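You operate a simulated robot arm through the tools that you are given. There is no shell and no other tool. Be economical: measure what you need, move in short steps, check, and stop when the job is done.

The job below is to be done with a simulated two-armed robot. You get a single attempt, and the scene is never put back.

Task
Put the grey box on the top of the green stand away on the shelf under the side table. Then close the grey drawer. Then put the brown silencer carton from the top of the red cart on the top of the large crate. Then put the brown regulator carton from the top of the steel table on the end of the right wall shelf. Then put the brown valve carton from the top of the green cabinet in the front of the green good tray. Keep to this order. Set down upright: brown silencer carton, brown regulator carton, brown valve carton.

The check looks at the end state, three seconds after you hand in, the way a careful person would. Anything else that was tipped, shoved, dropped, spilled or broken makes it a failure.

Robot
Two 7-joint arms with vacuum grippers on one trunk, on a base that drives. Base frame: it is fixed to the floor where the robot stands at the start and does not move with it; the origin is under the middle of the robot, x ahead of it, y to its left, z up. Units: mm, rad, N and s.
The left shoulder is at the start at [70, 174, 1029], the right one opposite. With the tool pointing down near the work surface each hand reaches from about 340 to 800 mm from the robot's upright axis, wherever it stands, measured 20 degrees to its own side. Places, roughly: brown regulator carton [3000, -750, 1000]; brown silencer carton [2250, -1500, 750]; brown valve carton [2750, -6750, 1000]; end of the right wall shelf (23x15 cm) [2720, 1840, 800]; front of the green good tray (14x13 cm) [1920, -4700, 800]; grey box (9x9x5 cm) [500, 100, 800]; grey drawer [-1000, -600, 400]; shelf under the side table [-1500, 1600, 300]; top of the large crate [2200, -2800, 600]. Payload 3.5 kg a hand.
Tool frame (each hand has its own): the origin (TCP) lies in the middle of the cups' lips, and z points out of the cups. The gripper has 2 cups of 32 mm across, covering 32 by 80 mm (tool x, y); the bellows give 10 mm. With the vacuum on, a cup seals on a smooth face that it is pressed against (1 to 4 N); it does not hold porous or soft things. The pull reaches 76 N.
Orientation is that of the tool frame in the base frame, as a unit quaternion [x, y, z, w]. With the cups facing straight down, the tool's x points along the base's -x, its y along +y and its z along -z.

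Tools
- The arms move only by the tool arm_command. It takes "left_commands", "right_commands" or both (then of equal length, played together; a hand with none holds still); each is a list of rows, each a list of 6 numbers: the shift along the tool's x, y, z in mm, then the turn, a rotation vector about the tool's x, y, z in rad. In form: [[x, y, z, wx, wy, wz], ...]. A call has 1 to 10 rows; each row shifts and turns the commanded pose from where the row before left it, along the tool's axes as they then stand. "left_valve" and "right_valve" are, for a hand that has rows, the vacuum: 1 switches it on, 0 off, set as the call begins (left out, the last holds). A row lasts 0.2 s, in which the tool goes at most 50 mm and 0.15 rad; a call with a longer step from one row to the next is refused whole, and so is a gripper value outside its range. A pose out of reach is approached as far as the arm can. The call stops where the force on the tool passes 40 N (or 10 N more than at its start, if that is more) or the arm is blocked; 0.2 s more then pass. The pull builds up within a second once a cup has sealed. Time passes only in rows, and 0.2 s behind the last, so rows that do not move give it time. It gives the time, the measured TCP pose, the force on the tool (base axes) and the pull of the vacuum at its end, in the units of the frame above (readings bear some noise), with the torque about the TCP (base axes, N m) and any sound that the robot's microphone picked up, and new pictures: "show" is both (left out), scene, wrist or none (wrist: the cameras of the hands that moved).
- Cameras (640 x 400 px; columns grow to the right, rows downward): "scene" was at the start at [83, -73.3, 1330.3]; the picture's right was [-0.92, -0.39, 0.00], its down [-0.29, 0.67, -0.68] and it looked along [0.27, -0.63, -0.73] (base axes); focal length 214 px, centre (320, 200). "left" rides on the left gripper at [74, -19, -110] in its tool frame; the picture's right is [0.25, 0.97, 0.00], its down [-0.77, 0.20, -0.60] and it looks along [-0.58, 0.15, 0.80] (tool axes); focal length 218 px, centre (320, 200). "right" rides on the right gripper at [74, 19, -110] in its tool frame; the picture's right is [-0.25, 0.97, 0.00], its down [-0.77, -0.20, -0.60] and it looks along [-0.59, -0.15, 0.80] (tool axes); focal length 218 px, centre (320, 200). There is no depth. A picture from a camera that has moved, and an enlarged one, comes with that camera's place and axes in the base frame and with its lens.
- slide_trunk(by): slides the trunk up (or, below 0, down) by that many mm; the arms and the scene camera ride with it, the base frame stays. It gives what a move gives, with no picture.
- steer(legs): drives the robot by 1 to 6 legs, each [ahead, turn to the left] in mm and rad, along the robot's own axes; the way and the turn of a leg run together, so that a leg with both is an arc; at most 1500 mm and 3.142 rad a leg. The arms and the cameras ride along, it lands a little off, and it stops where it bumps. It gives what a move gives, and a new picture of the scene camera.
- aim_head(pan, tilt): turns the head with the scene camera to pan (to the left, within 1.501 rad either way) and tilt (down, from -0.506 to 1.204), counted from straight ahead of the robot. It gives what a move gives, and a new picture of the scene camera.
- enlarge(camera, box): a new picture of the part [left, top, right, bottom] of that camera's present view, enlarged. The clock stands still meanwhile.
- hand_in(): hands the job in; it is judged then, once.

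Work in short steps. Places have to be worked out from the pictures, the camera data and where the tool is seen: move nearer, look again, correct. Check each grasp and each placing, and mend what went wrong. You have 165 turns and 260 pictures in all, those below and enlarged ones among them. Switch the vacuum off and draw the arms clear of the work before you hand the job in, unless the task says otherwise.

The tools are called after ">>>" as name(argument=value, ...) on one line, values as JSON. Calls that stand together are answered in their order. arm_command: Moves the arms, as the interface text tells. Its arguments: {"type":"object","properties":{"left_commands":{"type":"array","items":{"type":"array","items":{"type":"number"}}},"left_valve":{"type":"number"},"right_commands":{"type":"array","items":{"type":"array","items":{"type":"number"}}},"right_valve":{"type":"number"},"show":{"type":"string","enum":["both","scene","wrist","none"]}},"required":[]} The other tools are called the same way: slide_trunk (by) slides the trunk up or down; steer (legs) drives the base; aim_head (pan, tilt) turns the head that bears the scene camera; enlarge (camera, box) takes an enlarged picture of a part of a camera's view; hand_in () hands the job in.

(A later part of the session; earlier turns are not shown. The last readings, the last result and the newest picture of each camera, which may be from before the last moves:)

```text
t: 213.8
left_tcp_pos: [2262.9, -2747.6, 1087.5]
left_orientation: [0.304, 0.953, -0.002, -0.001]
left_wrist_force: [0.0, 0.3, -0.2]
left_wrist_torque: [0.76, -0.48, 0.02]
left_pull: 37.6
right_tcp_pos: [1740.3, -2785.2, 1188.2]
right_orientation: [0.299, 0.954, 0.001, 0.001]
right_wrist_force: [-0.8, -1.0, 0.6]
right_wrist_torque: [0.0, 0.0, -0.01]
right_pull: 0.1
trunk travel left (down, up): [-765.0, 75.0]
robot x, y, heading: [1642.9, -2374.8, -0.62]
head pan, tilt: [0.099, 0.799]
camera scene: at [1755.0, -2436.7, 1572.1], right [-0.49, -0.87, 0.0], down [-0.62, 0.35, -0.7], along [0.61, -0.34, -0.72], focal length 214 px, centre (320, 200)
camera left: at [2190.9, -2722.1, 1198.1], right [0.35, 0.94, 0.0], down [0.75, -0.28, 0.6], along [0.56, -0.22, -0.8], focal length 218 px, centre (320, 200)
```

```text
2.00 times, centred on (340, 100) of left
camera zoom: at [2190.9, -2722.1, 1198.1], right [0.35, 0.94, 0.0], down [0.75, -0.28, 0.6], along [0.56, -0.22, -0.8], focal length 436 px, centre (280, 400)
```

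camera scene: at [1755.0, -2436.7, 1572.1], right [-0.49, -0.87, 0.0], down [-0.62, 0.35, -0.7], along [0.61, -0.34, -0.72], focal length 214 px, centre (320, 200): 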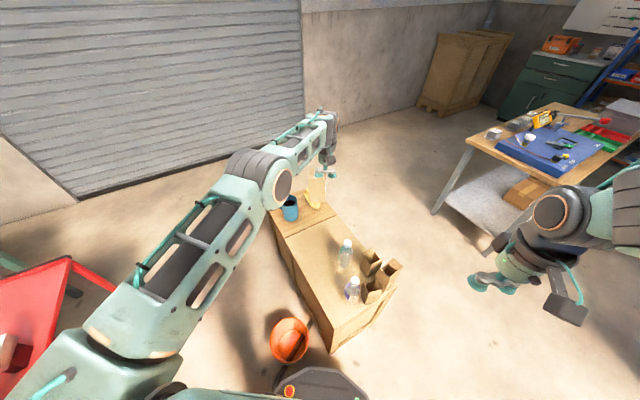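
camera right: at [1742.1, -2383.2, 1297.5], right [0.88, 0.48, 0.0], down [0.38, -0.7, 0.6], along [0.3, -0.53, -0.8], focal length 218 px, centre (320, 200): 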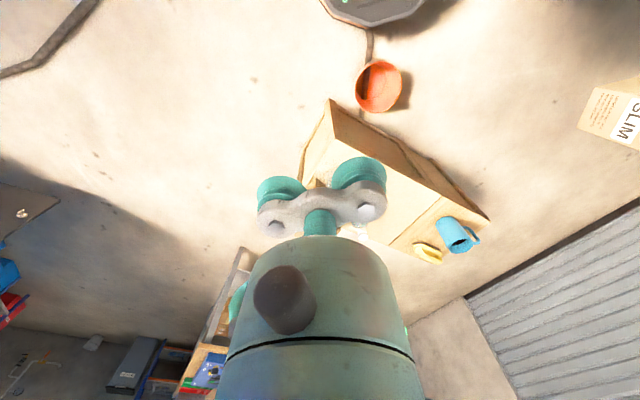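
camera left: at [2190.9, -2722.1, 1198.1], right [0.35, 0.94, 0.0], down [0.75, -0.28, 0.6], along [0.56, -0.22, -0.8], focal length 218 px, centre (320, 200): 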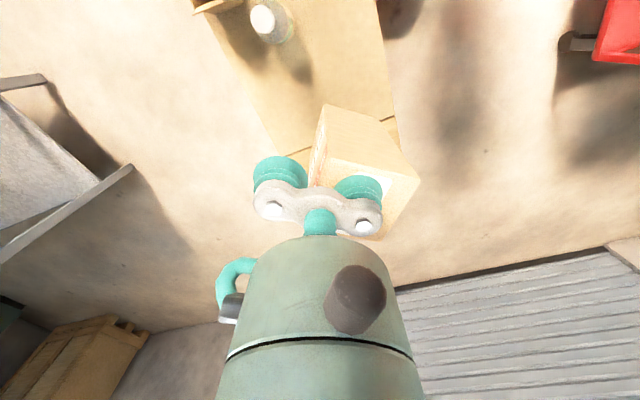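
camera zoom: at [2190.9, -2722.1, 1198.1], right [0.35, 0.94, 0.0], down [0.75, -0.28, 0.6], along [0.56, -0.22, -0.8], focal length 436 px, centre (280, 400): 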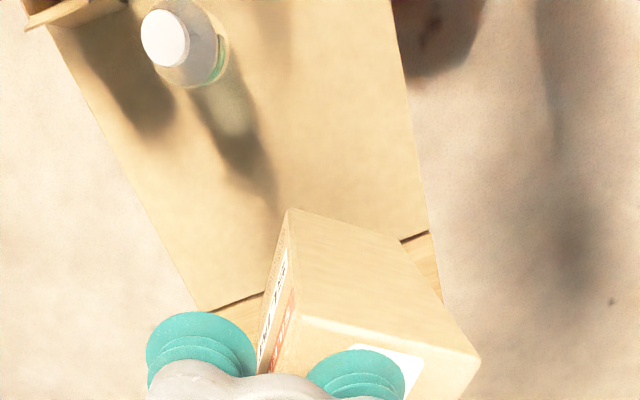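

The spot [2277,-2728] is free, about 140 mm from seam and bottle, with the crate top at z≈600. I lower to just above it.

>>> arm_command(left_commands=[[0, 0, 45, 0, 0, 0], [0, 0, 45, 0, 0, 0], [0, 0, 45, 0, 0, 0], [0, 0, 45, 0, 0, 0], [0, 0, 45, 0, 0, 0], [0, 0, 45, 0, 0, 0], [0, 0, 40, 0, 0, 0], [0, 0, 25, 0, 0, 0], [0, 0, 0, 0, 0, 0]])

```text
t: 215.8
left_tcp_pos: [2229.7, -2711.3, 799.7]
left_orientation: [0.303, 0.953, -0.002, -0.001]
left_wrist_force: [0.9, 0.3, -2.0]
left_wrist_torque: [0.68, -0.48, 0.01]
left_pull: 37.7
left hand out of reach, approached as far as the arm can: row 4, 5, 6, 7, 8
right_tcp_pos: [1741.4, -2786.1, 1187.9]
right_orientation: [0.299, 0.954, 0.001, 0.001]
right_wrist_force: [-0.2, -0.3, 0.0]
right_wrist_torque: [-0.02, 0.02, -0.02]
right_pull: 0.1
trunk travel left (down, up): [-765.0, 75.0]
robot x, y, heading: [1641.3, -2368.2, -0.618]
head pan, tilt: [0.099, 0.799]
camera scene: at [1755.7, -2438.0, 1571.9], right [-0.49, -0.87, 0.0], down [-0.62, 0.35, -0.7], along [0.61, -0.34, -0.72], focal length 214 px, centre (320, 200)
camera left: at [2157.4, -2685.5, 910.0], right [0.35, 0.94, 0.0], down [0.75, -0.28, 0.6], along [0.56, -0.22, -0.8], focal length 218 px, centre (320, 200)
```

scene: 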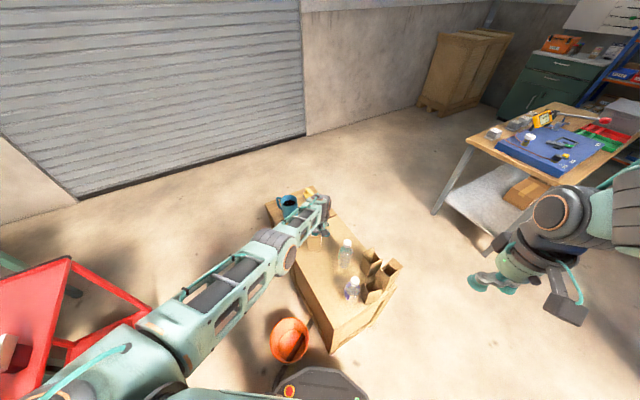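
left: 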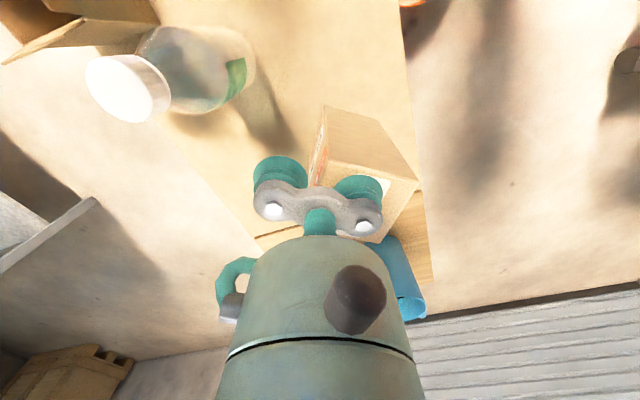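

The shoulder is too high for this reach. I raise the hand 180 mm, then lower the trunk so that the arm has slack.

>>> arm_command(left_commands=[[0, 0, -45, 0, 0, 0], [0, 0, -45, 0, 0, 0], [0, 0, -45, 0, 0, 0], [0, 0, -45, 0, 0, 0], [0, 0, 0, 0, 0, 0]], show="none")

```text
t: 217.0
left_tcp_pos: [2231.2, -2710.5, 979.1]
left_orientation: [0.302, 0.953, -0.003, -0.002]
left_wrist_force: [-0.3, -0.5, -1.2]
left_wrist_torque: [0.68, -0.43, -0.01]
left_pull: 38.1
right_tcp_pos: [1741.9, -2785.4, 1188.5]
right_orientation: [0.299, 0.954, 0.001, 0.0]
right_wrist_force: [-0.5, -0.4, 0.2]
right_wrist_torque: [-0.01, 0.02, -0.02]
right_pull: 0.2
trunk travel left (down, up): [-765.0, 75.0]
robot x, y, heading: [1642.9, -2369.4, -0.615]
head pan, tilt: [0.099, 0.799]
```

>>> slide_trunk(by=-220)

>>> arm_command(left_commands=[[-23, -6, 0, 0, 0, 0], [-23, -6, 0, 0, 0, 0], [0, 0, 0, 0, 0, 0]])

```text
t: 219.3
left_tcp_pos: [2230.6, -2711.5, 760.2]
left_orientation: [0.303, 0.953, -0.002, -0.001]
left_wrist_force: [0.6, -0.8, -0.8]
left_wrist_torque: [0.71, -0.49, 0.01]
left_pull: 38.2
right_tcp_pos: [1741.9, -2786.0, 967.1]
right_orientation: [0.3, 0.954, 0.001, 0.0]
right_wrist_force: [0.3, 0.0, -0.2]
right_wrist_torque: [-0.02, 0.0, 0.03]
right_pull: 0.0
trunk travel left (down, up): [-545.0, 295.0]
robot x, y, heading: [1645.5, -2368.2, -0.614]
head pan, tilt: [0.099, 0.799]
```

```text
t: 220.2
left_tcp_pos: [2260.5, -2748.4, 760.1]
left_orientation: [0.304, 0.953, -0.001, -0.001]
left_wrist_force: [0.8, 0.3, -0.8]
left_wrist_torque: [0.68, -0.5, -0.04]
left_pull: 38.0
right_tcp_pos: [1740.4, -2785.3, 968.5]
right_orientation: [0.299, 0.954, 0.0, 0.0]
right_wrist_force: [1.3, -0.3, -0.5]
right_wrist_torque: [0.0, 0.0, -0.01]
right_pull: 0.0
trunk travel left (down, up): [-545.0, 295.0]
robot x, y, heading: [1646.0, -2370.0, -0.614]
head pan, tilt: [0.099, 0.799]
camera scene: at [1755.4, -2437.2, 1352.0], right [-0.49, -0.87, 0.0], down [-0.62, 0.35, -0.7], along [0.61, -0.34, -0.72], focal length 214 px, centre (320, 200)
camera left: at [2188.2, -2721.3, 870.3], right [0.35, 0.94, 0.0], down [0.75, -0.28, 0.6], along [0.56, -0.22, -0.8], focal length 218 px, centre (320, 200)
```

scene: 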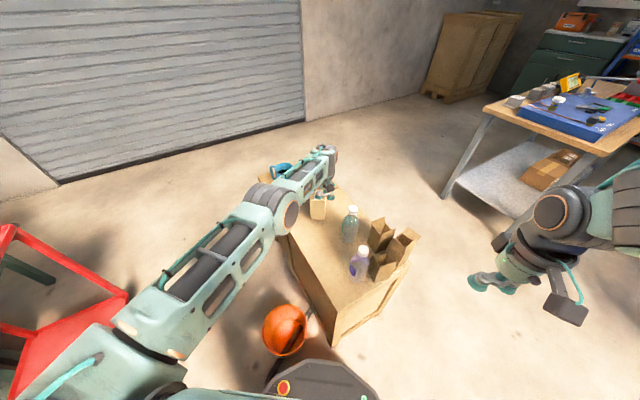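
left: 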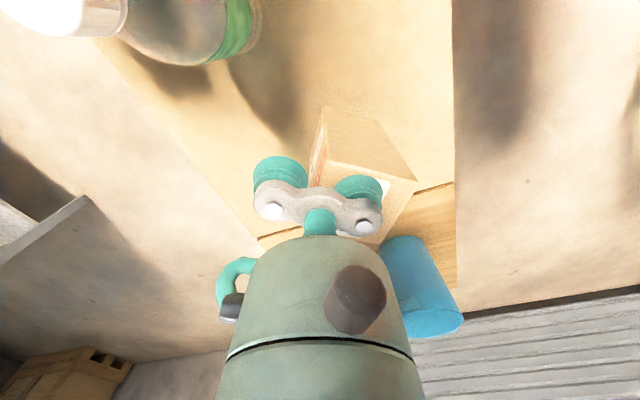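

Good slack now. I lower to near contact, then creep.

>>> arm_command(left_commands=[[0, 0, 20, 0, 0, 0], [0, 0, 12, 0, 0, 0], [0, 0, 4, 0, 0, 0], [0, 0, 3, 0, 0, 0], [0, 0, 3, 0, 0, 0], [0, 0, 0, 0, 0, 0]], show="none")

>>> enlarge(camera="scene", box=[250, 140, 410, 240])

```text
t: 221.6
left_tcp_pos: [2259.0, -2745.4, 718.1]
left_orientation: [0.303, 0.953, -0.003, 0.0]
left_wrist_force: [0.2, 0.0, -1.0]
left_wrist_torque: [0.71, -0.47, -0.01]
left_pull: 38.1
left hand out of reach, approached as far as the arm can: row 5
right_tcp_pos: [1740.6, -2785.7, 968.5]
right_orientation: [0.299, 0.954, 0.0, 0.0]
right_wrist_force: [0.5, 0.5, -0.6]
right_wrist_torque: [0.01, 0.02, -0.01]
right_pull: 0.1
trunk travel left (down, up): [-545.0, 295.0]
robot x, y, heading: [1640.0, -2367.5, -0.618]
head pan, tilt: [0.099, 0.799]
```

```text
4.00 times, centred on (330, 190) of scene
camera zoom: at [1756.1, -2437.6, 1351.9], right [-0.49, -0.87, 0.0], down [-0.62, 0.35, -0.7], along [0.61, -0.34, -0.72], focal length 858 px, centre (280, 240)
```

zoom: 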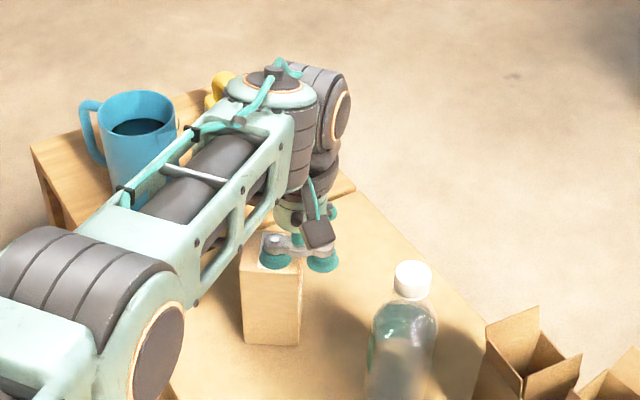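

Again at the edge of the arm's reach, so I use the trunk for the last millimetres.

>>> slide_trunk(by=-6)

>>> slide_trunk(by=-4)

```text
t: 222.1
left_tcp_pos: [2256.2, -2746.6, 715.3]
left_orientation: [0.304, 0.953, -0.003, 0.001]
left_wrist_force: [-5.1, -2.2, 14.3]
left_wrist_torque: [1.0, -0.78, 0.08]
left_pull: 38.3
right_tcp_pos: [1740.3, -2785.7, 962.4]
right_orientation: [0.3, 0.954, 0.001, 0.001]
right_wrist_force: [-0.7, -0.4, -0.8]
right_wrist_torque: [-0.01, -0.02, 0.0]
right_pull: 0.0
trunk travel left (down, up): [-539.0, 301.0]
robot x, y, heading: [1642.8, -2366.2, -0.621]
head pan, tilt: [0.099, 0.799]
```

```text
t: 222.6
left_tcp_pos: [2257.0, -2746.6, 712.5]
left_orientation: [0.305, 0.952, -0.003, 0.002]
left_wrist_force: [-2.9, -8.3, 27.8]
left_wrist_torque: [1.09, -0.78, -0.12]
left_pull: 37.1
right_tcp_pos: [1738.0, -2784.8, 958.7]
right_orientation: [0.3, 0.954, 0.001, 0.002]
right_wrist_force: [-0.3, -0.1, 0.4]
right_wrist_torque: [0.0, 0.03, 0.02]
right_pull: 0.0
trunk travel left (down, up): [-535.0, 305.0]
robot x, y, heading: [1643.4, -2370.2, -0.616]
head pan, tilt: [0.099, 0.799]
```

Firm contact at TCP z≈713. I ease off, vent, wait, and rise straight up.

>>> arm_command(left_commands=[[0, 0, -3, 0, 0, 0], [0, 0, 0, 0, 0, 0], [0, 0, 0, 0, 0, 0], [0, 0, 0, 0, 0, 0], [0, 0, 0, 0, 0, 0], [0, 0, -4, 0, 0, 0], [0, 0, -8, 0, 0, 0], [0, 0, -20, 0, 0, 0], [0, 0, -40, 0, 0, 0]], left_valve=0, show="both")

```text
t: 224.6
left_tcp_pos: [2256.6, -2744.7, 783.9]
left_orientation: [0.303, 0.953, -0.002, -0.002]
left_wrist_force: [0.7, -0.2, 0.6]
left_wrist_torque: [-0.04, 0.03, -0.01]
left_pull: 0.0
right_tcp_pos: [1741.0, -2784.8, 958.6]
right_orientation: [0.3, 0.954, 0.001, 0.001]
right_wrist_force: [0.6, 0.3, 0.1]
right_wrist_torque: [0.0, -0.01, 0.03]
right_pull: 0.1
trunk travel left (down, up): [-535.0, 305.0]
robot x, y, heading: [1641.6, -2367.6, -0.616]
head pan, tilt: [0.099, 0.799]
camera scene: at [1754.8, -2437.0, 1342.0], right [-0.49, -0.87, 0.0], down [-0.62, 0.35, -0.7], along [0.61, -0.34, -0.72], focal length 214 px, centre (320, 200)
camera left: at [2185.3, -2719.6, 894.7], right [0.35, 0.94, 0.0], down [0.75, -0.28, 0.6], along [0.56, -0.22, -0.8], focal length 218 px, centre (320, 200)
```

scene: 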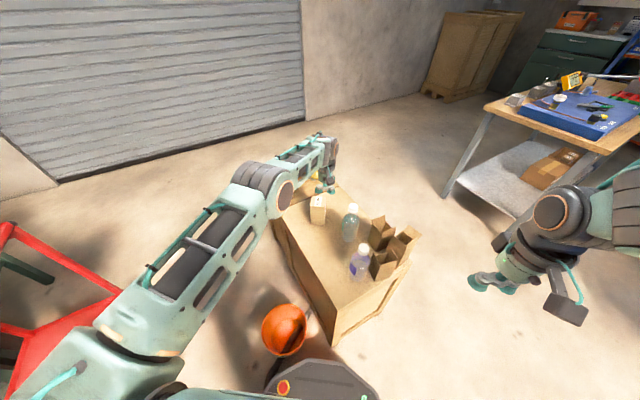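
left: 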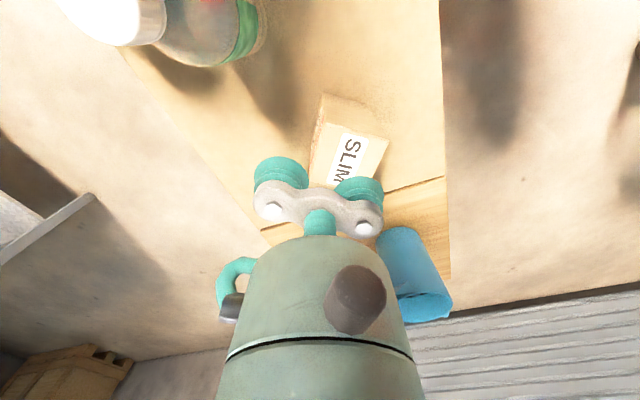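

The silencer carton stands upright on the crate. I retract the hand up and back.

>>> arm_command(left_commands=[[0, 0, -50, 0, 0, 0], [0, 0, -50, 0, 0, 0], [0, 0, -50, 0, 0, 0], [0, 0, -50, 0, 0, 0], [49, 0, 0, 0, 0, 0], [49, 0, 0, 0, 0, 0], [49, 0, 0, 0, 0, 0], [49, 0, 0, 0, 0, 0], [49, 0, 0, 0, 0, 0], [40, 0, 0, 0, 0, 0]], show="scene")

>>> slide_trunk(by=240)

```text
t: 226.8
left_tcp_pos: [2024.1, -2579.2, 984.7]
left_orientation: [0.303, 0.953, -0.002, 0.0]
left_wrist_force: [-0.7, 0.0, 0.4]
left_wrist_torque: [-0.03, -0.04, 0.01]
left_pull: 0.0
right_tcp_pos: [1740.9, -2784.8, 958.4]
right_orientation: [0.299, 0.954, 0.001, 0.001]
right_wrist_force: [-0.7, 0.3, -0.3]
right_wrist_torque: [0.02, -0.03, 0.0]
right_pull: 0.0
trunk travel left (down, up): [-535.0, 305.0]
robot x, y, heading: [1643.9, -2366.7, -0.62]
head pan, tilt: [0.099, 0.799]
camera scene: at [1754.8, -2436.3, 1342.1], right [-0.49, -0.87, 0.0], down [-0.62, 0.35, -0.7], along [0.61, -0.35, -0.72], focal length 214 px, centre (320, 200)
```

scene: 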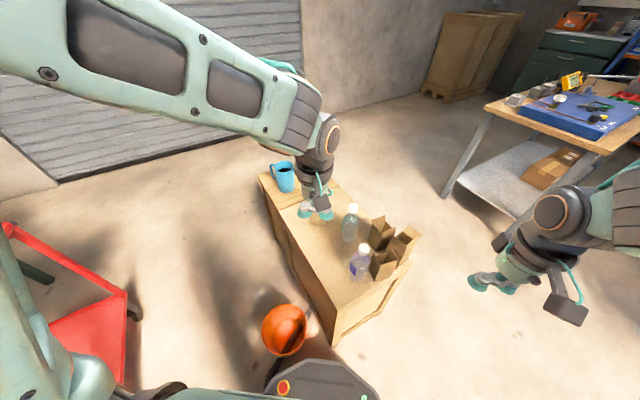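

```text
t: 229.3
left_tcp_pos: [2026.0, -2581.1, 1223.4]
left_orientation: [0.304, 0.953, -0.002, -0.002]
left_wrist_force: [-0.9, 0.2, 0.1]
left_wrist_torque: [-0.02, 0.02, 0.0]
left_pull: 0.1
right_tcp_pos: [1741.7, -2786.5, 1198.3]
right_orientation: [0.3, 0.954, 0.0, 0.0]
right_wrist_force: [-0.3, 0.3, -0.2]
right_wrist_torque: [0.0, 0.02, 0.04]
right_pull: 0.1
trunk travel left (down, up): [-775.0, 65.0]
robot x, y, heading: [1646.5, -2365.3, -0.619]
head pan, tilt: [0.099, 0.799]
```

Next is the regulator carton on the steel table behind the bench (seen at about [2966,-805,900]). The cart–bucket gap is too tight, so I go around by the north: first back up the aisle.

>>> steer(legs=[[0, 2.41], [940, 0], [0, -0.22], [1150, 0], [1150, 0]])

>>> aim_head(pan=-1.2, tilt=0.4)

```text
t: 251.7
left_tcp_pos: [1393.5, 1292.4, 1224.7]
left_orientation: [0.708, -0.706, 0.002, -0.002]
left_wrist_force: [0.7, 0.2, -0.3]
left_wrist_torque: [0.0, 0.0, 0.0]
left_pull: 0.1
right_tcp_pos: [1726.6, 1179.6, 1199.0]
right_orientation: [0.711, -0.703, -0.001, 0.001]
right_wrist_force: [0.1, 0.2, -0.1]
right_wrist_torque: [0.0, 0.0, -0.05]
right_pull: 0.1
trunk travel left (down, up): [-775.0, 65.0]
robot x, y, heading: [1442.1, 854.2, 1.571]
head pan, tilt: [0.099, 0.799]
camera scene: at [1436.5, 987.5, 1582.0], right [0.99, 0.1, 0.0], down [0.07, -0.71, -0.7], along [-0.07, 0.69, -0.72], focal length 214 px, centre (320, 200)
```

scene: 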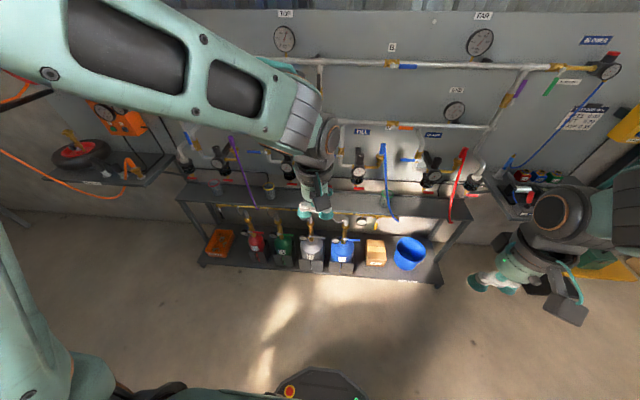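

```text
t: 253.2
left_tcp_pos: [1394.3, 1291.5, 1223.7]
left_orientation: [0.709, -0.706, 0.003, -0.002]
left_wrist_force: [-0.3, 0.5, -0.1]
left_wrist_torque: [-0.01, 0.03, 0.02]
left_pull: 0.0
right_tcp_pos: [1725.9, 1179.5, 1198.6]
right_orientation: [0.711, -0.703, -0.001, 0.0]
right_wrist_force: [0.1, -0.6, 0.2]
right_wrist_torque: [0.0, 0.02, -0.02]
right_pull: 0.1
trunk travel left (down, up): [-775.0, 65.0]
robot x, y, heading: [1444.4, 858.7, 1.572]
head pan, tilt: [-1.201, 0.4]
camera scene: at [1530.9, 941.7, 1617.0], right [0.36, -0.93, 0.0], down [-0.36, -0.14, -0.92], along [0.86, 0.34, -0.39], focal length 214 px, centre (320, 200)
```

scene: 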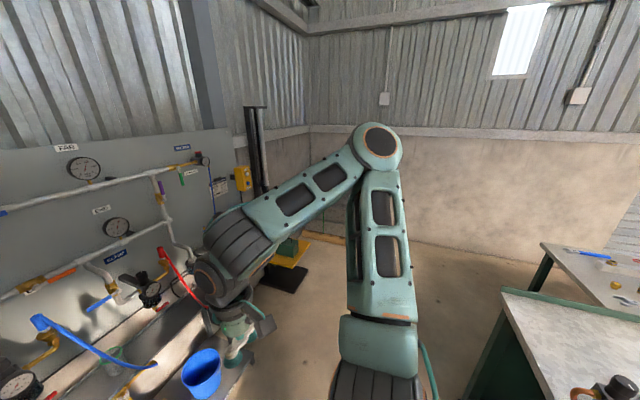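

The steel table's north-west corner is about [2940,115], with a gap of only ~460 mm to the bench. I drive east along y≈855 and look at the table from the north.

>>> steer(legs=[[0, -1.571], [1450, 0], [0, -1.2]])

>>> aim_head(pan=-0.3, tilt=0.5)

```text
t: 267.2
left_tcp_pos: [3103.5, 484.1, 1224.1]
left_orientation: [0.559, 0.829, -0.002, -0.002]
left_wrist_force: [-0.2, 0.6, 0.4]
left_wrist_torque: [-0.01, 0.02, -0.02]
left_pull: 0.1
right_tcp_pos: [2753.5, 465.6, 1198.1]
right_orientation: [0.555, 0.832, 0.001, 0.0]
right_wrist_force: [-0.2, -0.1, 0.1]
right_wrist_torque: [0.0, 0.0, 0.02]
right_pull: 0.0
trunk travel left (down, up): [-775.0, 65.0]
robot x, y, heading: [2893.5, 870.6, -1.182]
head pan, tilt: [-1.201, 0.4]
camera scene: at [2848.4, 760.3, 1617.0], right [-0.68, 0.73, 0.0], down [0.28, 0.27, -0.92], along [-0.67, -0.63, -0.39], focal length 214 px, centre (320, 200)
```

scene: 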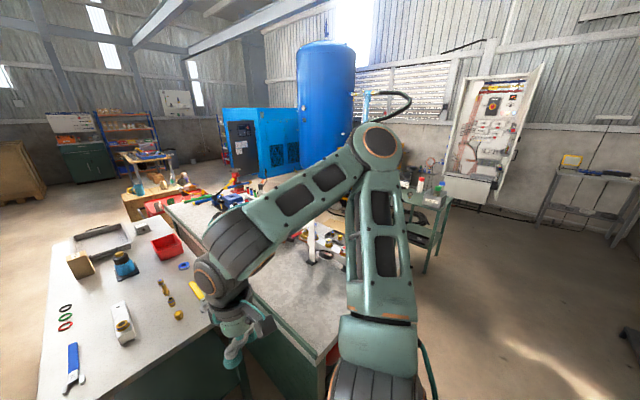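

```text
t: 268.4
left_tcp_pos: [3104.5, 484.3, 1223.5]
left_orientation: [0.559, 0.829, -0.002, -0.001]
left_wrist_force: [0.7, 0.3, -0.5]
left_wrist_torque: [-0.02, -0.01, 0.0]
left_pull: 0.2
right_tcp_pos: [2752.5, 466.3, 1198.8]
right_orientation: [0.556, 0.831, 0.001, 0.0]
right_wrist_force: [0.3, -0.4, 0.2]
right_wrist_torque: [0.0, 0.01, 0.0]
right_pull: 0.0
trunk travel left (down, up): [-775.0, 65.0]
robot x, y, heading: [2894.0, 868.4, -1.185]
head pan, tilt: [-0.3, 0.499]
camera scene: at [2923.1, 733.0, 1607.9], right [-1.0, -0.08, 0.0], down [-0.04, 0.48, -0.88], along [0.07, -0.88, -0.48], focal length 214 px, centre (320, 200)
```

scene: 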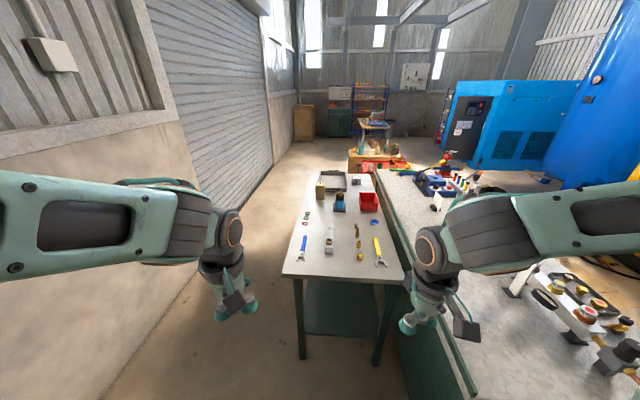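

The steel table spans x 2620–3130, y 90..-1100, with the brown carton near its east edge at about [3030,-670]. I drive around the north-east corner and come alongside on the east.

>>> steer(legs=[[0, 0.57], [790, 0], [0, -0.957], [1080, 0], [0, -1.45]])

>>> aim_head(pan=0.0, tilt=0.7)

```text
t: 285.4
left_tcp_pos: [3118.5, -758.6, 1224.9]
left_orientation: [0.998, 0.058, 0.0, -0.003]
left_wrist_force: [0.3, 0.8, 0.3]
left_wrist_torque: [0.0, 0.0, 0.02]
left_pull: 0.1
right_tcp_pos: [3192.8, -416.8, 1199.6]
right_orientation: [0.998, 0.062, 0.0, 0.001]
right_wrist_force: [0.3, -0.7, -0.4]
right_wrist_torque: [0.02, 0.02, 0.0]
right_pull: 0.1
trunk travel left (down, up): [-775.0, 65.0]
robot x, y, heading: [3545.1, -660.1, -3.025]
head pan, tilt: [-0.3, 0.499]
camera scene: at [3407.1, -649.6, 1607.9], right [0.18, 0.98, 0.0], down [0.47, -0.09, -0.88], along [-0.86, 0.16, -0.48], focal length 214 px, centre (320, 200)
```

scene: 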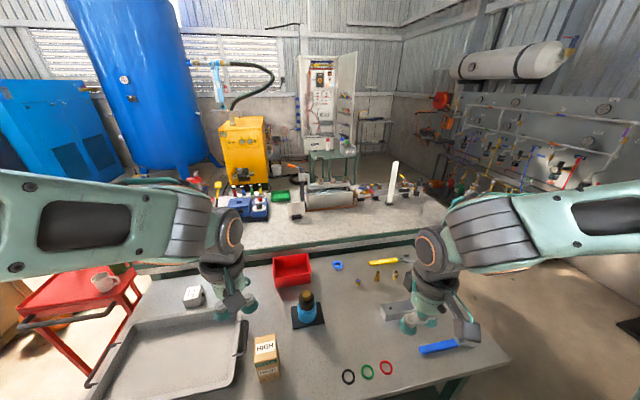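

```text
t: 286.2
left_tcp_pos: [3117.6, -758.8, 1224.4]
left_orientation: [0.998, 0.059, 0.0, -0.002]
left_wrist_force: [0.3, 0.6, 0.3]
left_wrist_torque: [0.04, 0.02, -0.03]
left_pull: 0.0
right_tcp_pos: [3192.0, -416.0, 1198.2]
right_orientation: [0.998, 0.062, 0.0, 0.0]
right_wrist_force: [0.1, -0.7, -0.9]
right_wrist_torque: [-0.02, -0.01, 0.02]
right_pull: 0.1
trunk travel left (down, up): [-775.0, 65.0]
robot x, y, heading: [3544.3, -663.2, -3.026]
head pan, tilt: [0.0, 0.7]
camera scene: at [3412.2, -675.5, 1590.2], right [-0.11, 0.99, 0.0], down [0.64, 0.07, -0.77], along [-0.76, -0.09, -0.64], focal length 214 px, centre (320, 200)
```

scene: 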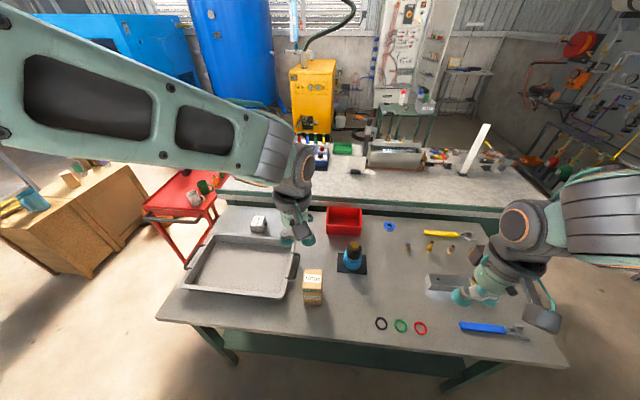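

The carton (label "HIGH…") is in front. I enlarge it in both the scene and the left wrist view.

>>> enlarge(camera="scene", box=[250, 240, 410, 340])

>>> enlarge(camera="left", box=[80, 40, 320, 190])

```text
4.00 times, centred on (330, 290) of scene
camera zoom: at [3412.2, -675.5, 1590.2], right [-0.11, 0.99, 0.0], down [0.64, 0.07, -0.77], along [-0.76, -0.09, -0.64], focal length 858 px, centre (280, -160)
```

zoom: 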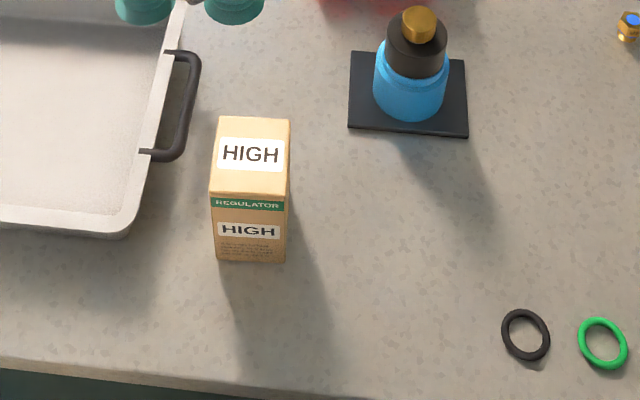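

```text
2.67 times, centred on (200, 115) of left
camera zoom: at [3187.9, -732.8, 1334.5], right [0.36, -0.93, 0.0], down [-0.74, -0.29, 0.6], along [-0.56, -0.22, -0.8], focal length 582 px, centre (640, 427)
```

zoom: 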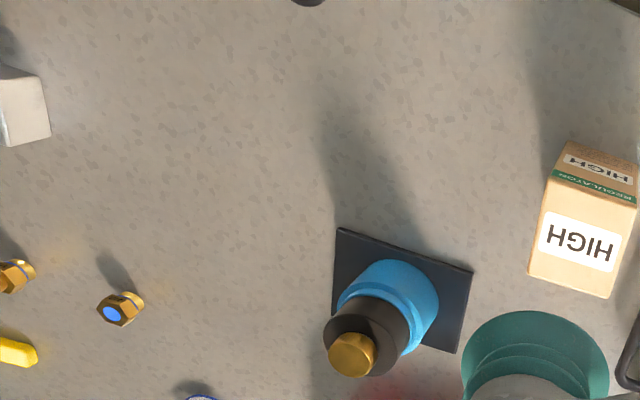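

The carton top is about 61×68 mm, centred at [3042,-745], z≈935, so again a single-cup pick. I use the +y cup, away from the blue bottle, with the TCP at about [3045,-769].

>>> arm_command(left_commands=[[-25, 0, 30, 0, 0, 0], [-25, 0, 40, 0, 0, 0], [-24, 1, 40, 0, 0, 0], [0, 0, 45, 0, 0, 0], [0, 0, 45, 0, 0, 0], [0, 0, 40, 0, 0, 0], [0, 0, 0, 0, 0, 0]], left_valve=1, show="both")

```text
t: 287.8
left_tcp_pos: [3045.0, -768.2, 984.3]
left_orientation: [0.998, 0.058, 0.0, -0.002]
left_wrist_force: [0.0, 0.7, -0.2]
left_wrist_torque: [-0.03, 0.0, 0.01]
left_pull: 0.2
right_tcp_pos: [3194.1, -416.4, 1198.6]
right_orientation: [0.998, 0.062, 0.0, 0.001]
right_wrist_force: [-0.5, -0.2, -0.7]
right_wrist_torque: [0.0, -0.01, 0.03]
right_pull: 0.1
trunk travel left (down, up): [-775.0, 65.0]
robot x, y, heading: [3545.2, -663.0, -3.026]
head pan, tilt: [0.0, 0.7]
camera scene: at [3413.0, -675.8, 1590.3], right [-0.12, 0.99, 0.0], down [0.64, 0.07, -0.77], along [-0.76, -0.09, -0.64], focal length 214 px, centre (320, 200)
camera left: at [3115.3, -741.7, 1094.2], right [0.36, -0.93, -0.01], down [-0.74, -0.29, 0.6], along [-0.56, -0.22, -0.8], focal length 218 px, centre (320, 200)
```

scene: 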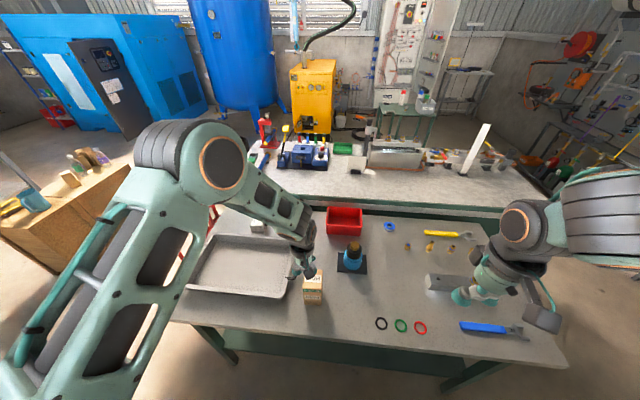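
left: 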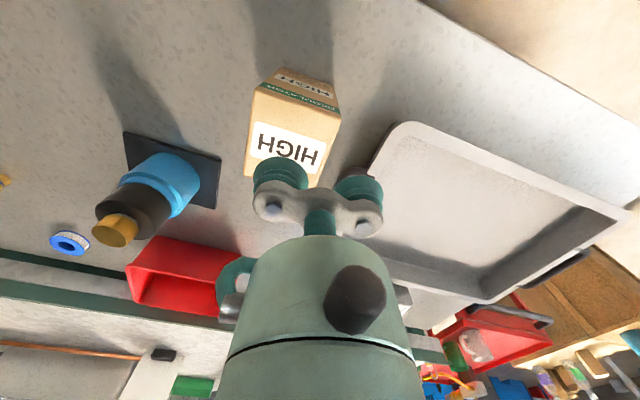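

The centre matches the prediction. I go down to contact.

>>> arm_command(left_commands=[[0, 0, 20, 0, 0, 0], [0, 0, 15, 0, 0, 0], [0, 0, 5, 0, 0, 0], [0, 0, 4, 0, 0, 0], [0, 0, 4, 0, 0, 0], [0, 0, 3, 0, 0, 0], [0, 0, 0, 0, 0, 0], [0, 0, 0, 0, 0, 0]], show="none")

```text
t: 289.6
left_tcp_pos: [3045.6, -766.8, 934.6]
left_orientation: [0.998, 0.058, -0.001, -0.003]
left_wrist_force: [-2.3, -5.4, 23.4]
left_wrist_torque: [1.15, 0.07, 0.26]
left_pull: 38.0
right_tcp_pos: [3195.1, -416.1, 1197.8]
right_orientation: [0.998, 0.062, -0.001, 0.001]
right_wrist_force: [-0.2, -0.3, 1.0]
right_wrist_torque: [0.01, 0.02, -0.01]
right_pull: 0.1
trunk travel left (down, up): [-775.0, 65.0]
robot x, y, heading: [3545.6, -664.1, -3.026]
head pan, tilt: [0.0, 0.7]
```

Sealed at 38 N. I lift slowly.

>>> arm_command(left_commands=[[0, 0, -5, 0, 0, 0], [0, 0, -8, 0, 0, 0], [0, 0, -15, 0, 0, 0], [0, 0, -30, 0, 0, 0], [0, 0, -40, 0, 0, 0], [0, 0, -45, 0, 0, 0], [0, 0, -45, 0, 0, 0], [0, 0, -45, 0, 0, 0], [40, 0, -20, 0, 0, 0], [40, 0, 0, 0, 0, 0]], show="both")

```text
t: 291.8
left_tcp_pos: [3124.3, -758.5, 1185.5]
left_orientation: [0.998, 0.059, -0.001, -0.003]
left_wrist_force: [0.0, -0.1, -3.8]
left_wrist_torque: [0.68, 0.12, -0.02]
left_pull: 38.2
right_tcp_pos: [3195.6, -417.2, 1198.5]
right_orientation: [0.998, 0.062, -0.001, 0.001]
right_wrist_force: [-0.5, -0.3, -0.3]
right_wrist_torque: [-0.02, 0.02, 0.02]
right_pull: 0.0
trunk travel left (down, up): [-775.0, 65.0]
robot x, y, heading: [3546.2, -662.0, -3.023]
head pan, tilt: [0.0, 0.7]
camera scene: at [3414.3, -675.9, 1590.3], right [-0.12, 0.99, 0.0], down [0.64, 0.07, -0.77], along [-0.76, -0.09, -0.64], focal length 214 px, centre (320, 200)
camera left: at [3195.3, -732.3, 1296.8], right [0.36, -0.93, -0.01], down [-0.74, -0.29, 0.6], along [-0.56, -0.22, -0.8], focal length 218 px, centre (320, 200)
```

scene: 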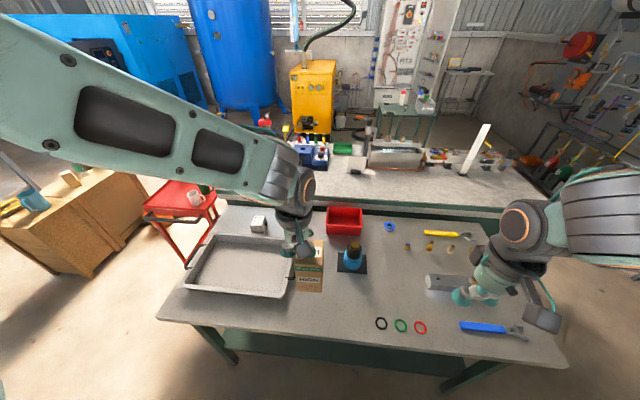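
left: 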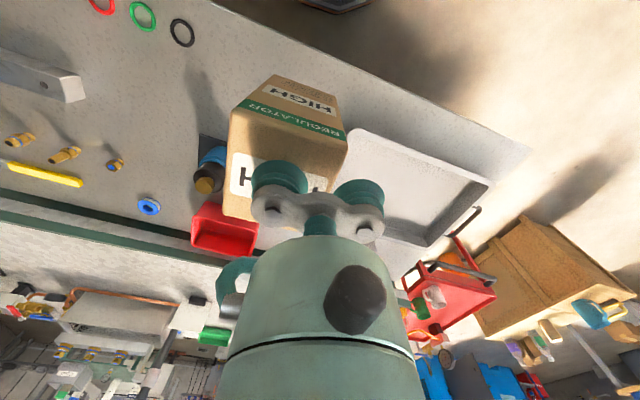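

The carton hangs straight. I drive north past the table toward the wall shelf and look.

>>> steer(legs=[[0, -1.69], [1500, 0], [0, 1.0], [450, 0]])

>>> aim_head(pan=-0.5, tilt=0.6)

```text
t: 305.1
left_tcp_pos: [3274.7, 1117.9, 1184.6]
left_orientation: [0.896, -0.445, 0.0, 0.002]
left_wrist_force: [0.4, -0.1, 0.2]
left_wrist_torque: [-0.01, 0.05, -0.01]
left_pull: 0.0
right_tcp_pos: [3603.9, 1231.9, 1196.1]
right_orientation: [0.898, -0.441, -0.003, 0.004]
right_wrist_force: [0.0, 1.2, -0.7]
right_wrist_torque: [-0.01, 0.05, -0.02]
right_pull: 0.0
trunk travel left (down, up): [-775.0, 65.0]
robot x, y, heading: [3554.7, 793.7, 2.046]
head pan, tilt: [0.0, 0.7]
stopped in leg 3: the robot was blocked; the commanded pose is now the measured one
camera scene: at [3500.7, 919.0, 1590.0], right [0.89, 0.46, -0.01], down [0.29, -0.57, -0.76], along [-0.36, 0.68, -0.64], focal length 214 px, centre (320, 200)
```

scene: 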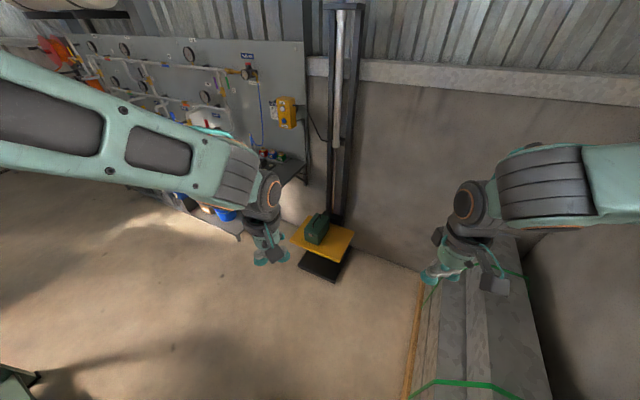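

```text
t: 306.0
left_tcp_pos: [3268.7, 1113.7, 1185.5]
left_orientation: [0.896, -0.445, 0.003, -0.001]
left_wrist_force: [0.3, 0.3, -0.4]
left_wrist_torque: [-0.01, 0.0, 0.0]
left_pull: 0.0
right_tcp_pos: [3598.3, 1227.1, 1197.9]
right_orientation: [0.898, -0.441, -0.002, 0.001]
right_wrist_force: [-0.2, -0.3, -0.1]
right_wrist_torque: [0.0, 0.0, -0.03]
right_pull: 0.0
trunk travel left (down, up): [-775.0, 65.0]
robot x, y, heading: [3554.9, 791.9, 2.051]
head pan, tilt: [-0.499, 0.6]
camera scene: at [3534.3, 926.6, 1598.8], right [1.0, -0.02, 0.0], down [-0.01, -0.56, -0.83], along [0.01, 0.83, -0.56], focal length 214 px, centre (320, 200)
```

scene: 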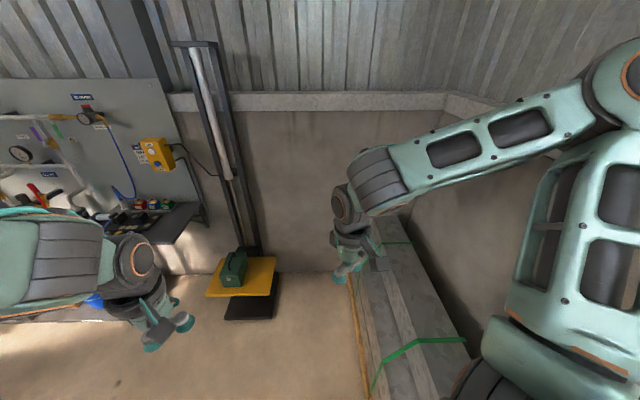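

The vacuum pull is gone: the carton was lost during the blocked turn. I look for it around the robot.

>>> aim_head(pan=0.6, tilt=0.9)

>>> enlarge(camera="left", box=[0, 0, 640, 400])

>>> aim_head(pan=-1.2, tilt=0.9)

```text
t: 307.3
left_tcp_pos: [3269.0, 1116.5, 1185.1]
left_orientation: [0.895, -0.445, 0.001, 0.0]
left_wrist_force: [0.6, -0.3, 0.6]
left_wrist_torque: [0.0, 0.04, 0.01]
left_pull: 0.1
right_tcp_pos: [3599.7, 1229.0, 1197.8]
right_orientation: [0.898, -0.441, -0.001, 0.002]
right_wrist_force: [0.9, -0.1, 0.0]
right_wrist_torque: [-0.03, -0.01, 0.0]
right_pull: 0.0
trunk travel left (down, up): [-775.0, 65.0]
robot x, y, heading: [3553.8, 793.9, 2.047]
head pan, tilt: [0.6, 0.901]
camera scene: at [3467.6, 874.8, 1574.0], right [0.47, 0.88, 0.0], down [0.69, -0.37, -0.62], along [-0.55, 0.29, -0.78], focal length 214 px, centre (320, 200)
```

scene: 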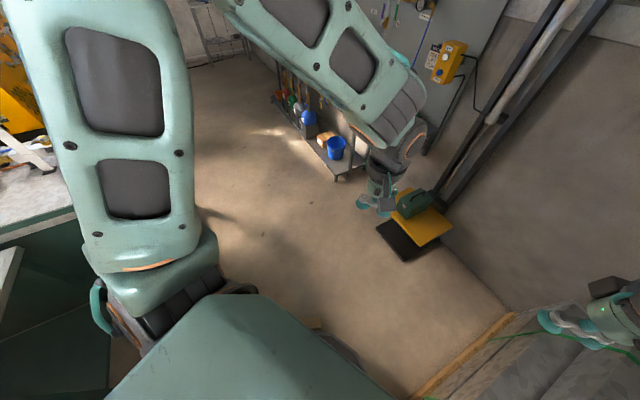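

```text
1.00 times, centred on (320, 200) of left (not enlarged: the box is as wide or as high as the picture)
camera zoom: at [3327.1, 1067.2, 1295.6], right [-0.62, -0.79, 0.0], down [-0.63, 0.49, 0.6], along [-0.47, 0.37, -0.8], focal length 218 px, centre (320, 200)
```

zoom: 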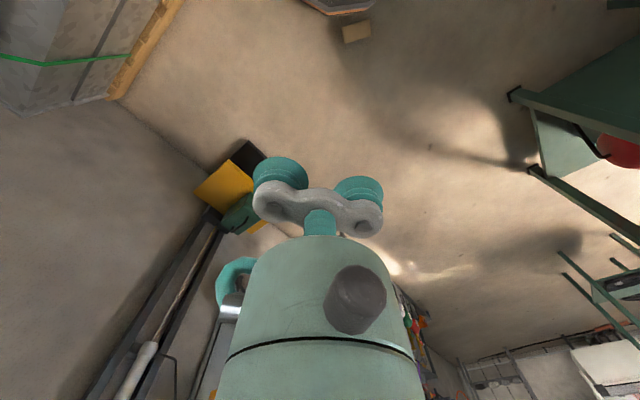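

```text
t: 309.1
left_tcp_pos: [3268.0, 1114.6, 1184.4]
left_orientation: [0.896, -0.445, 0.002, 0.0]
left_wrist_force: [-0.3, 0.2, 0.6]
left_wrist_torque: [-0.02, -0.02, 0.05]
left_pull: 0.0
right_tcp_pos: [3599.6, 1229.0, 1197.2]
right_orientation: [0.898, -0.44, -0.001, 0.002]
right_wrist_force: [0.1, -0.8, 0.4]
right_wrist_torque: [-0.02, 0.02, -0.01]
right_pull: 0.0
trunk travel left (down, up): [-775.0, 65.0]
robot x, y, heading: [3555.5, 794.0, 2.051]
head pan, tilt: [-1.201, 0.901]
camera scene: at [3583.6, 895.8, 1574.0], right [0.75, -0.66, 0.0], down [-0.52, -0.59, -0.62], along [0.41, 0.47, -0.78], focal length 214 px, centre (320, 200)
```

scene: 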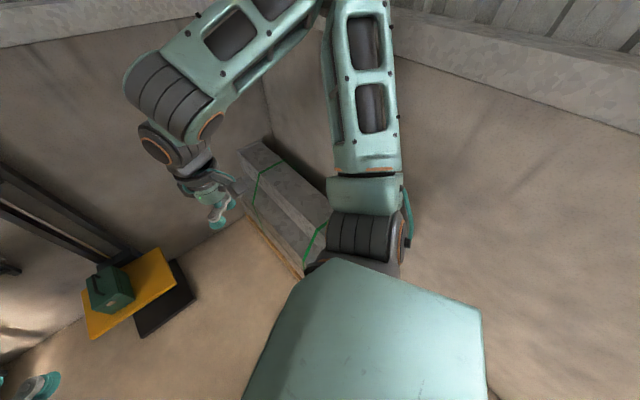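

The carton lies on the floor near the base at about [3242,933]. I enlarge it to see how it lies.

>>> enlarge(camera="left", box=[296, 0, 424, 80])

```text
5.00 times, centred on (360, 40) of left
camera zoom: at [3326.8, 1066.9, 1295.6], right [-0.62, -0.79, 0.0], down [-0.63, 0.49, 0.6], along [-0.47, 0.37, -0.8], focal length 1091 px, centre (120, 1000)
```

zoom: 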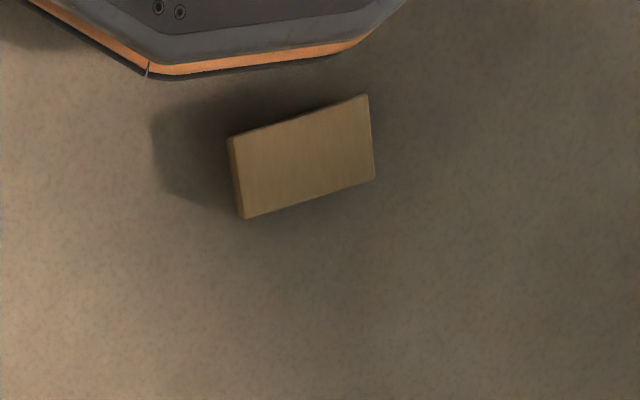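

The carton lies on its side by the base's front-left corner, and it is what blocked the turn. I back straight away from it and look again.

>>> steer(legs=[[-400, 0]])

>>> aim_head(pan=0.4, tilt=0.9)

```text
t: 311.6
left_tcp_pos: [3455.3, 758.2, 1185.1]
left_orientation: [0.895, -0.446, 0.002, 0.0]
left_wrist_force: [0.6, 0.9, 0.5]
left_wrist_torque: [0.0, 0.01, 0.04]
left_pull: 0.0
right_tcp_pos: [3787.9, 872.0, 1198.3]
right_orientation: [0.897, -0.443, -0.001, 0.001]
right_wrist_force: [1.5, 0.4, 0.5]
right_wrist_torque: [-0.01, 0.01, 0.03]
right_pull: 0.0
trunk travel left (down, up): [-775.0, 65.0]
robot x, y, heading: [3742.2, 438.4, 2.054]
head pan, tilt: [-1.201, 0.901]
camera scene: at [3769.9, 538.4, 1573.9], right [0.75, -0.66, 0.0], down [-0.52, -0.59, -0.62], along [0.41, 0.47, -0.78], focal length 214 px, centre (320, 200)
```

scene: 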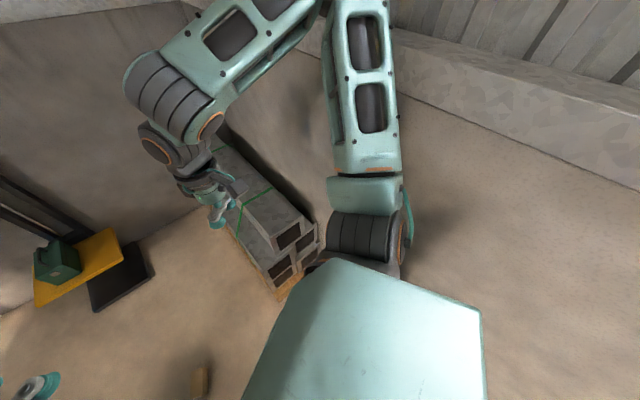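

```text
t: 313.3
left_tcp_pos: [3456.1, 756.8, 1185.7]
left_orientation: [0.895, -0.447, 0.002, 0.001]
left_wrist_force: [-0.3, 0.3, 0.1]
left_wrist_torque: [0.0, 0.01, -0.02]
left_pull: 0.0
right_tcp_pos: [3788.1, 871.2, 1198.4]
right_orientation: [0.897, -0.442, -0.002, 0.002]
right_wrist_force: [-0.7, 0.1, 0.0]
right_wrist_torque: [0.02, 0.02, 0.02]
right_pull: 0.2
trunk travel left (down, up): [-775.0, 65.0]
robot x, y, heading: [3741.0, 435.0, 2.044]
head pan, tilt: [0.4, 0.901]
camera scene: at [3662.5, 529.0, 1574.0], right [0.64, 0.77, 0.0], down [0.6, -0.5, -0.62], along [-0.48, 0.4, -0.78], focal length 214 px, centre (320, 200)
```

scene: 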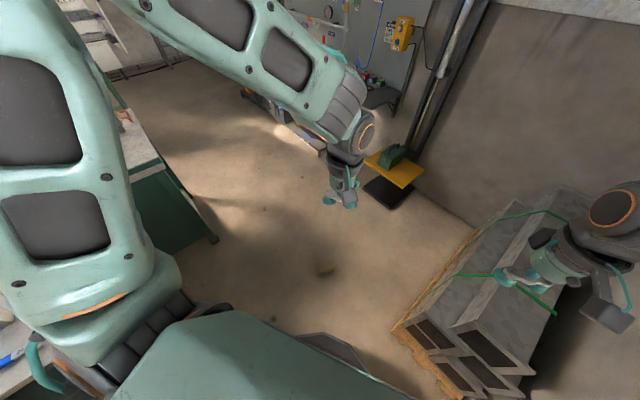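

>>> enlarge(camera="scene", box=[280, 238, 376, 298])

>>> enlarge(camera="left", box=[240, 0, 480, 150])

```text
6.67 times, centred on (328, 268) of scene
camera zoom: at [3662.5, 529.0, 1574.0], right [0.64, 0.77, 0.0], down [0.6, -0.5, -0.62], along [-0.48, 0.4, -0.78], focal length 1430 px, centre (267, -253)
```

zoom: 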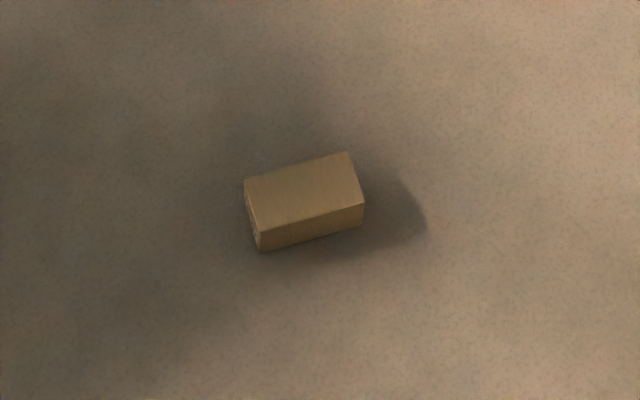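

```text
2.67 times, centred on (360, 75) of left
camera zoom: at [3514.2, 709.2, 1295.6], right [-0.62, -0.78, 0.0], down [-0.63, 0.49, 0.6], along [-0.47, 0.37, -0.8], focal length 582 px, centre (213, 533)
```

zoom: 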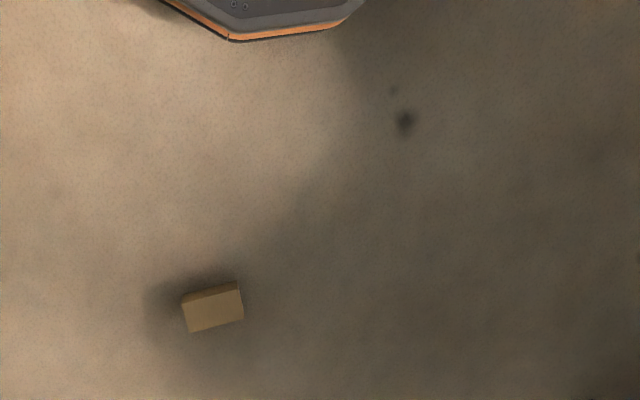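

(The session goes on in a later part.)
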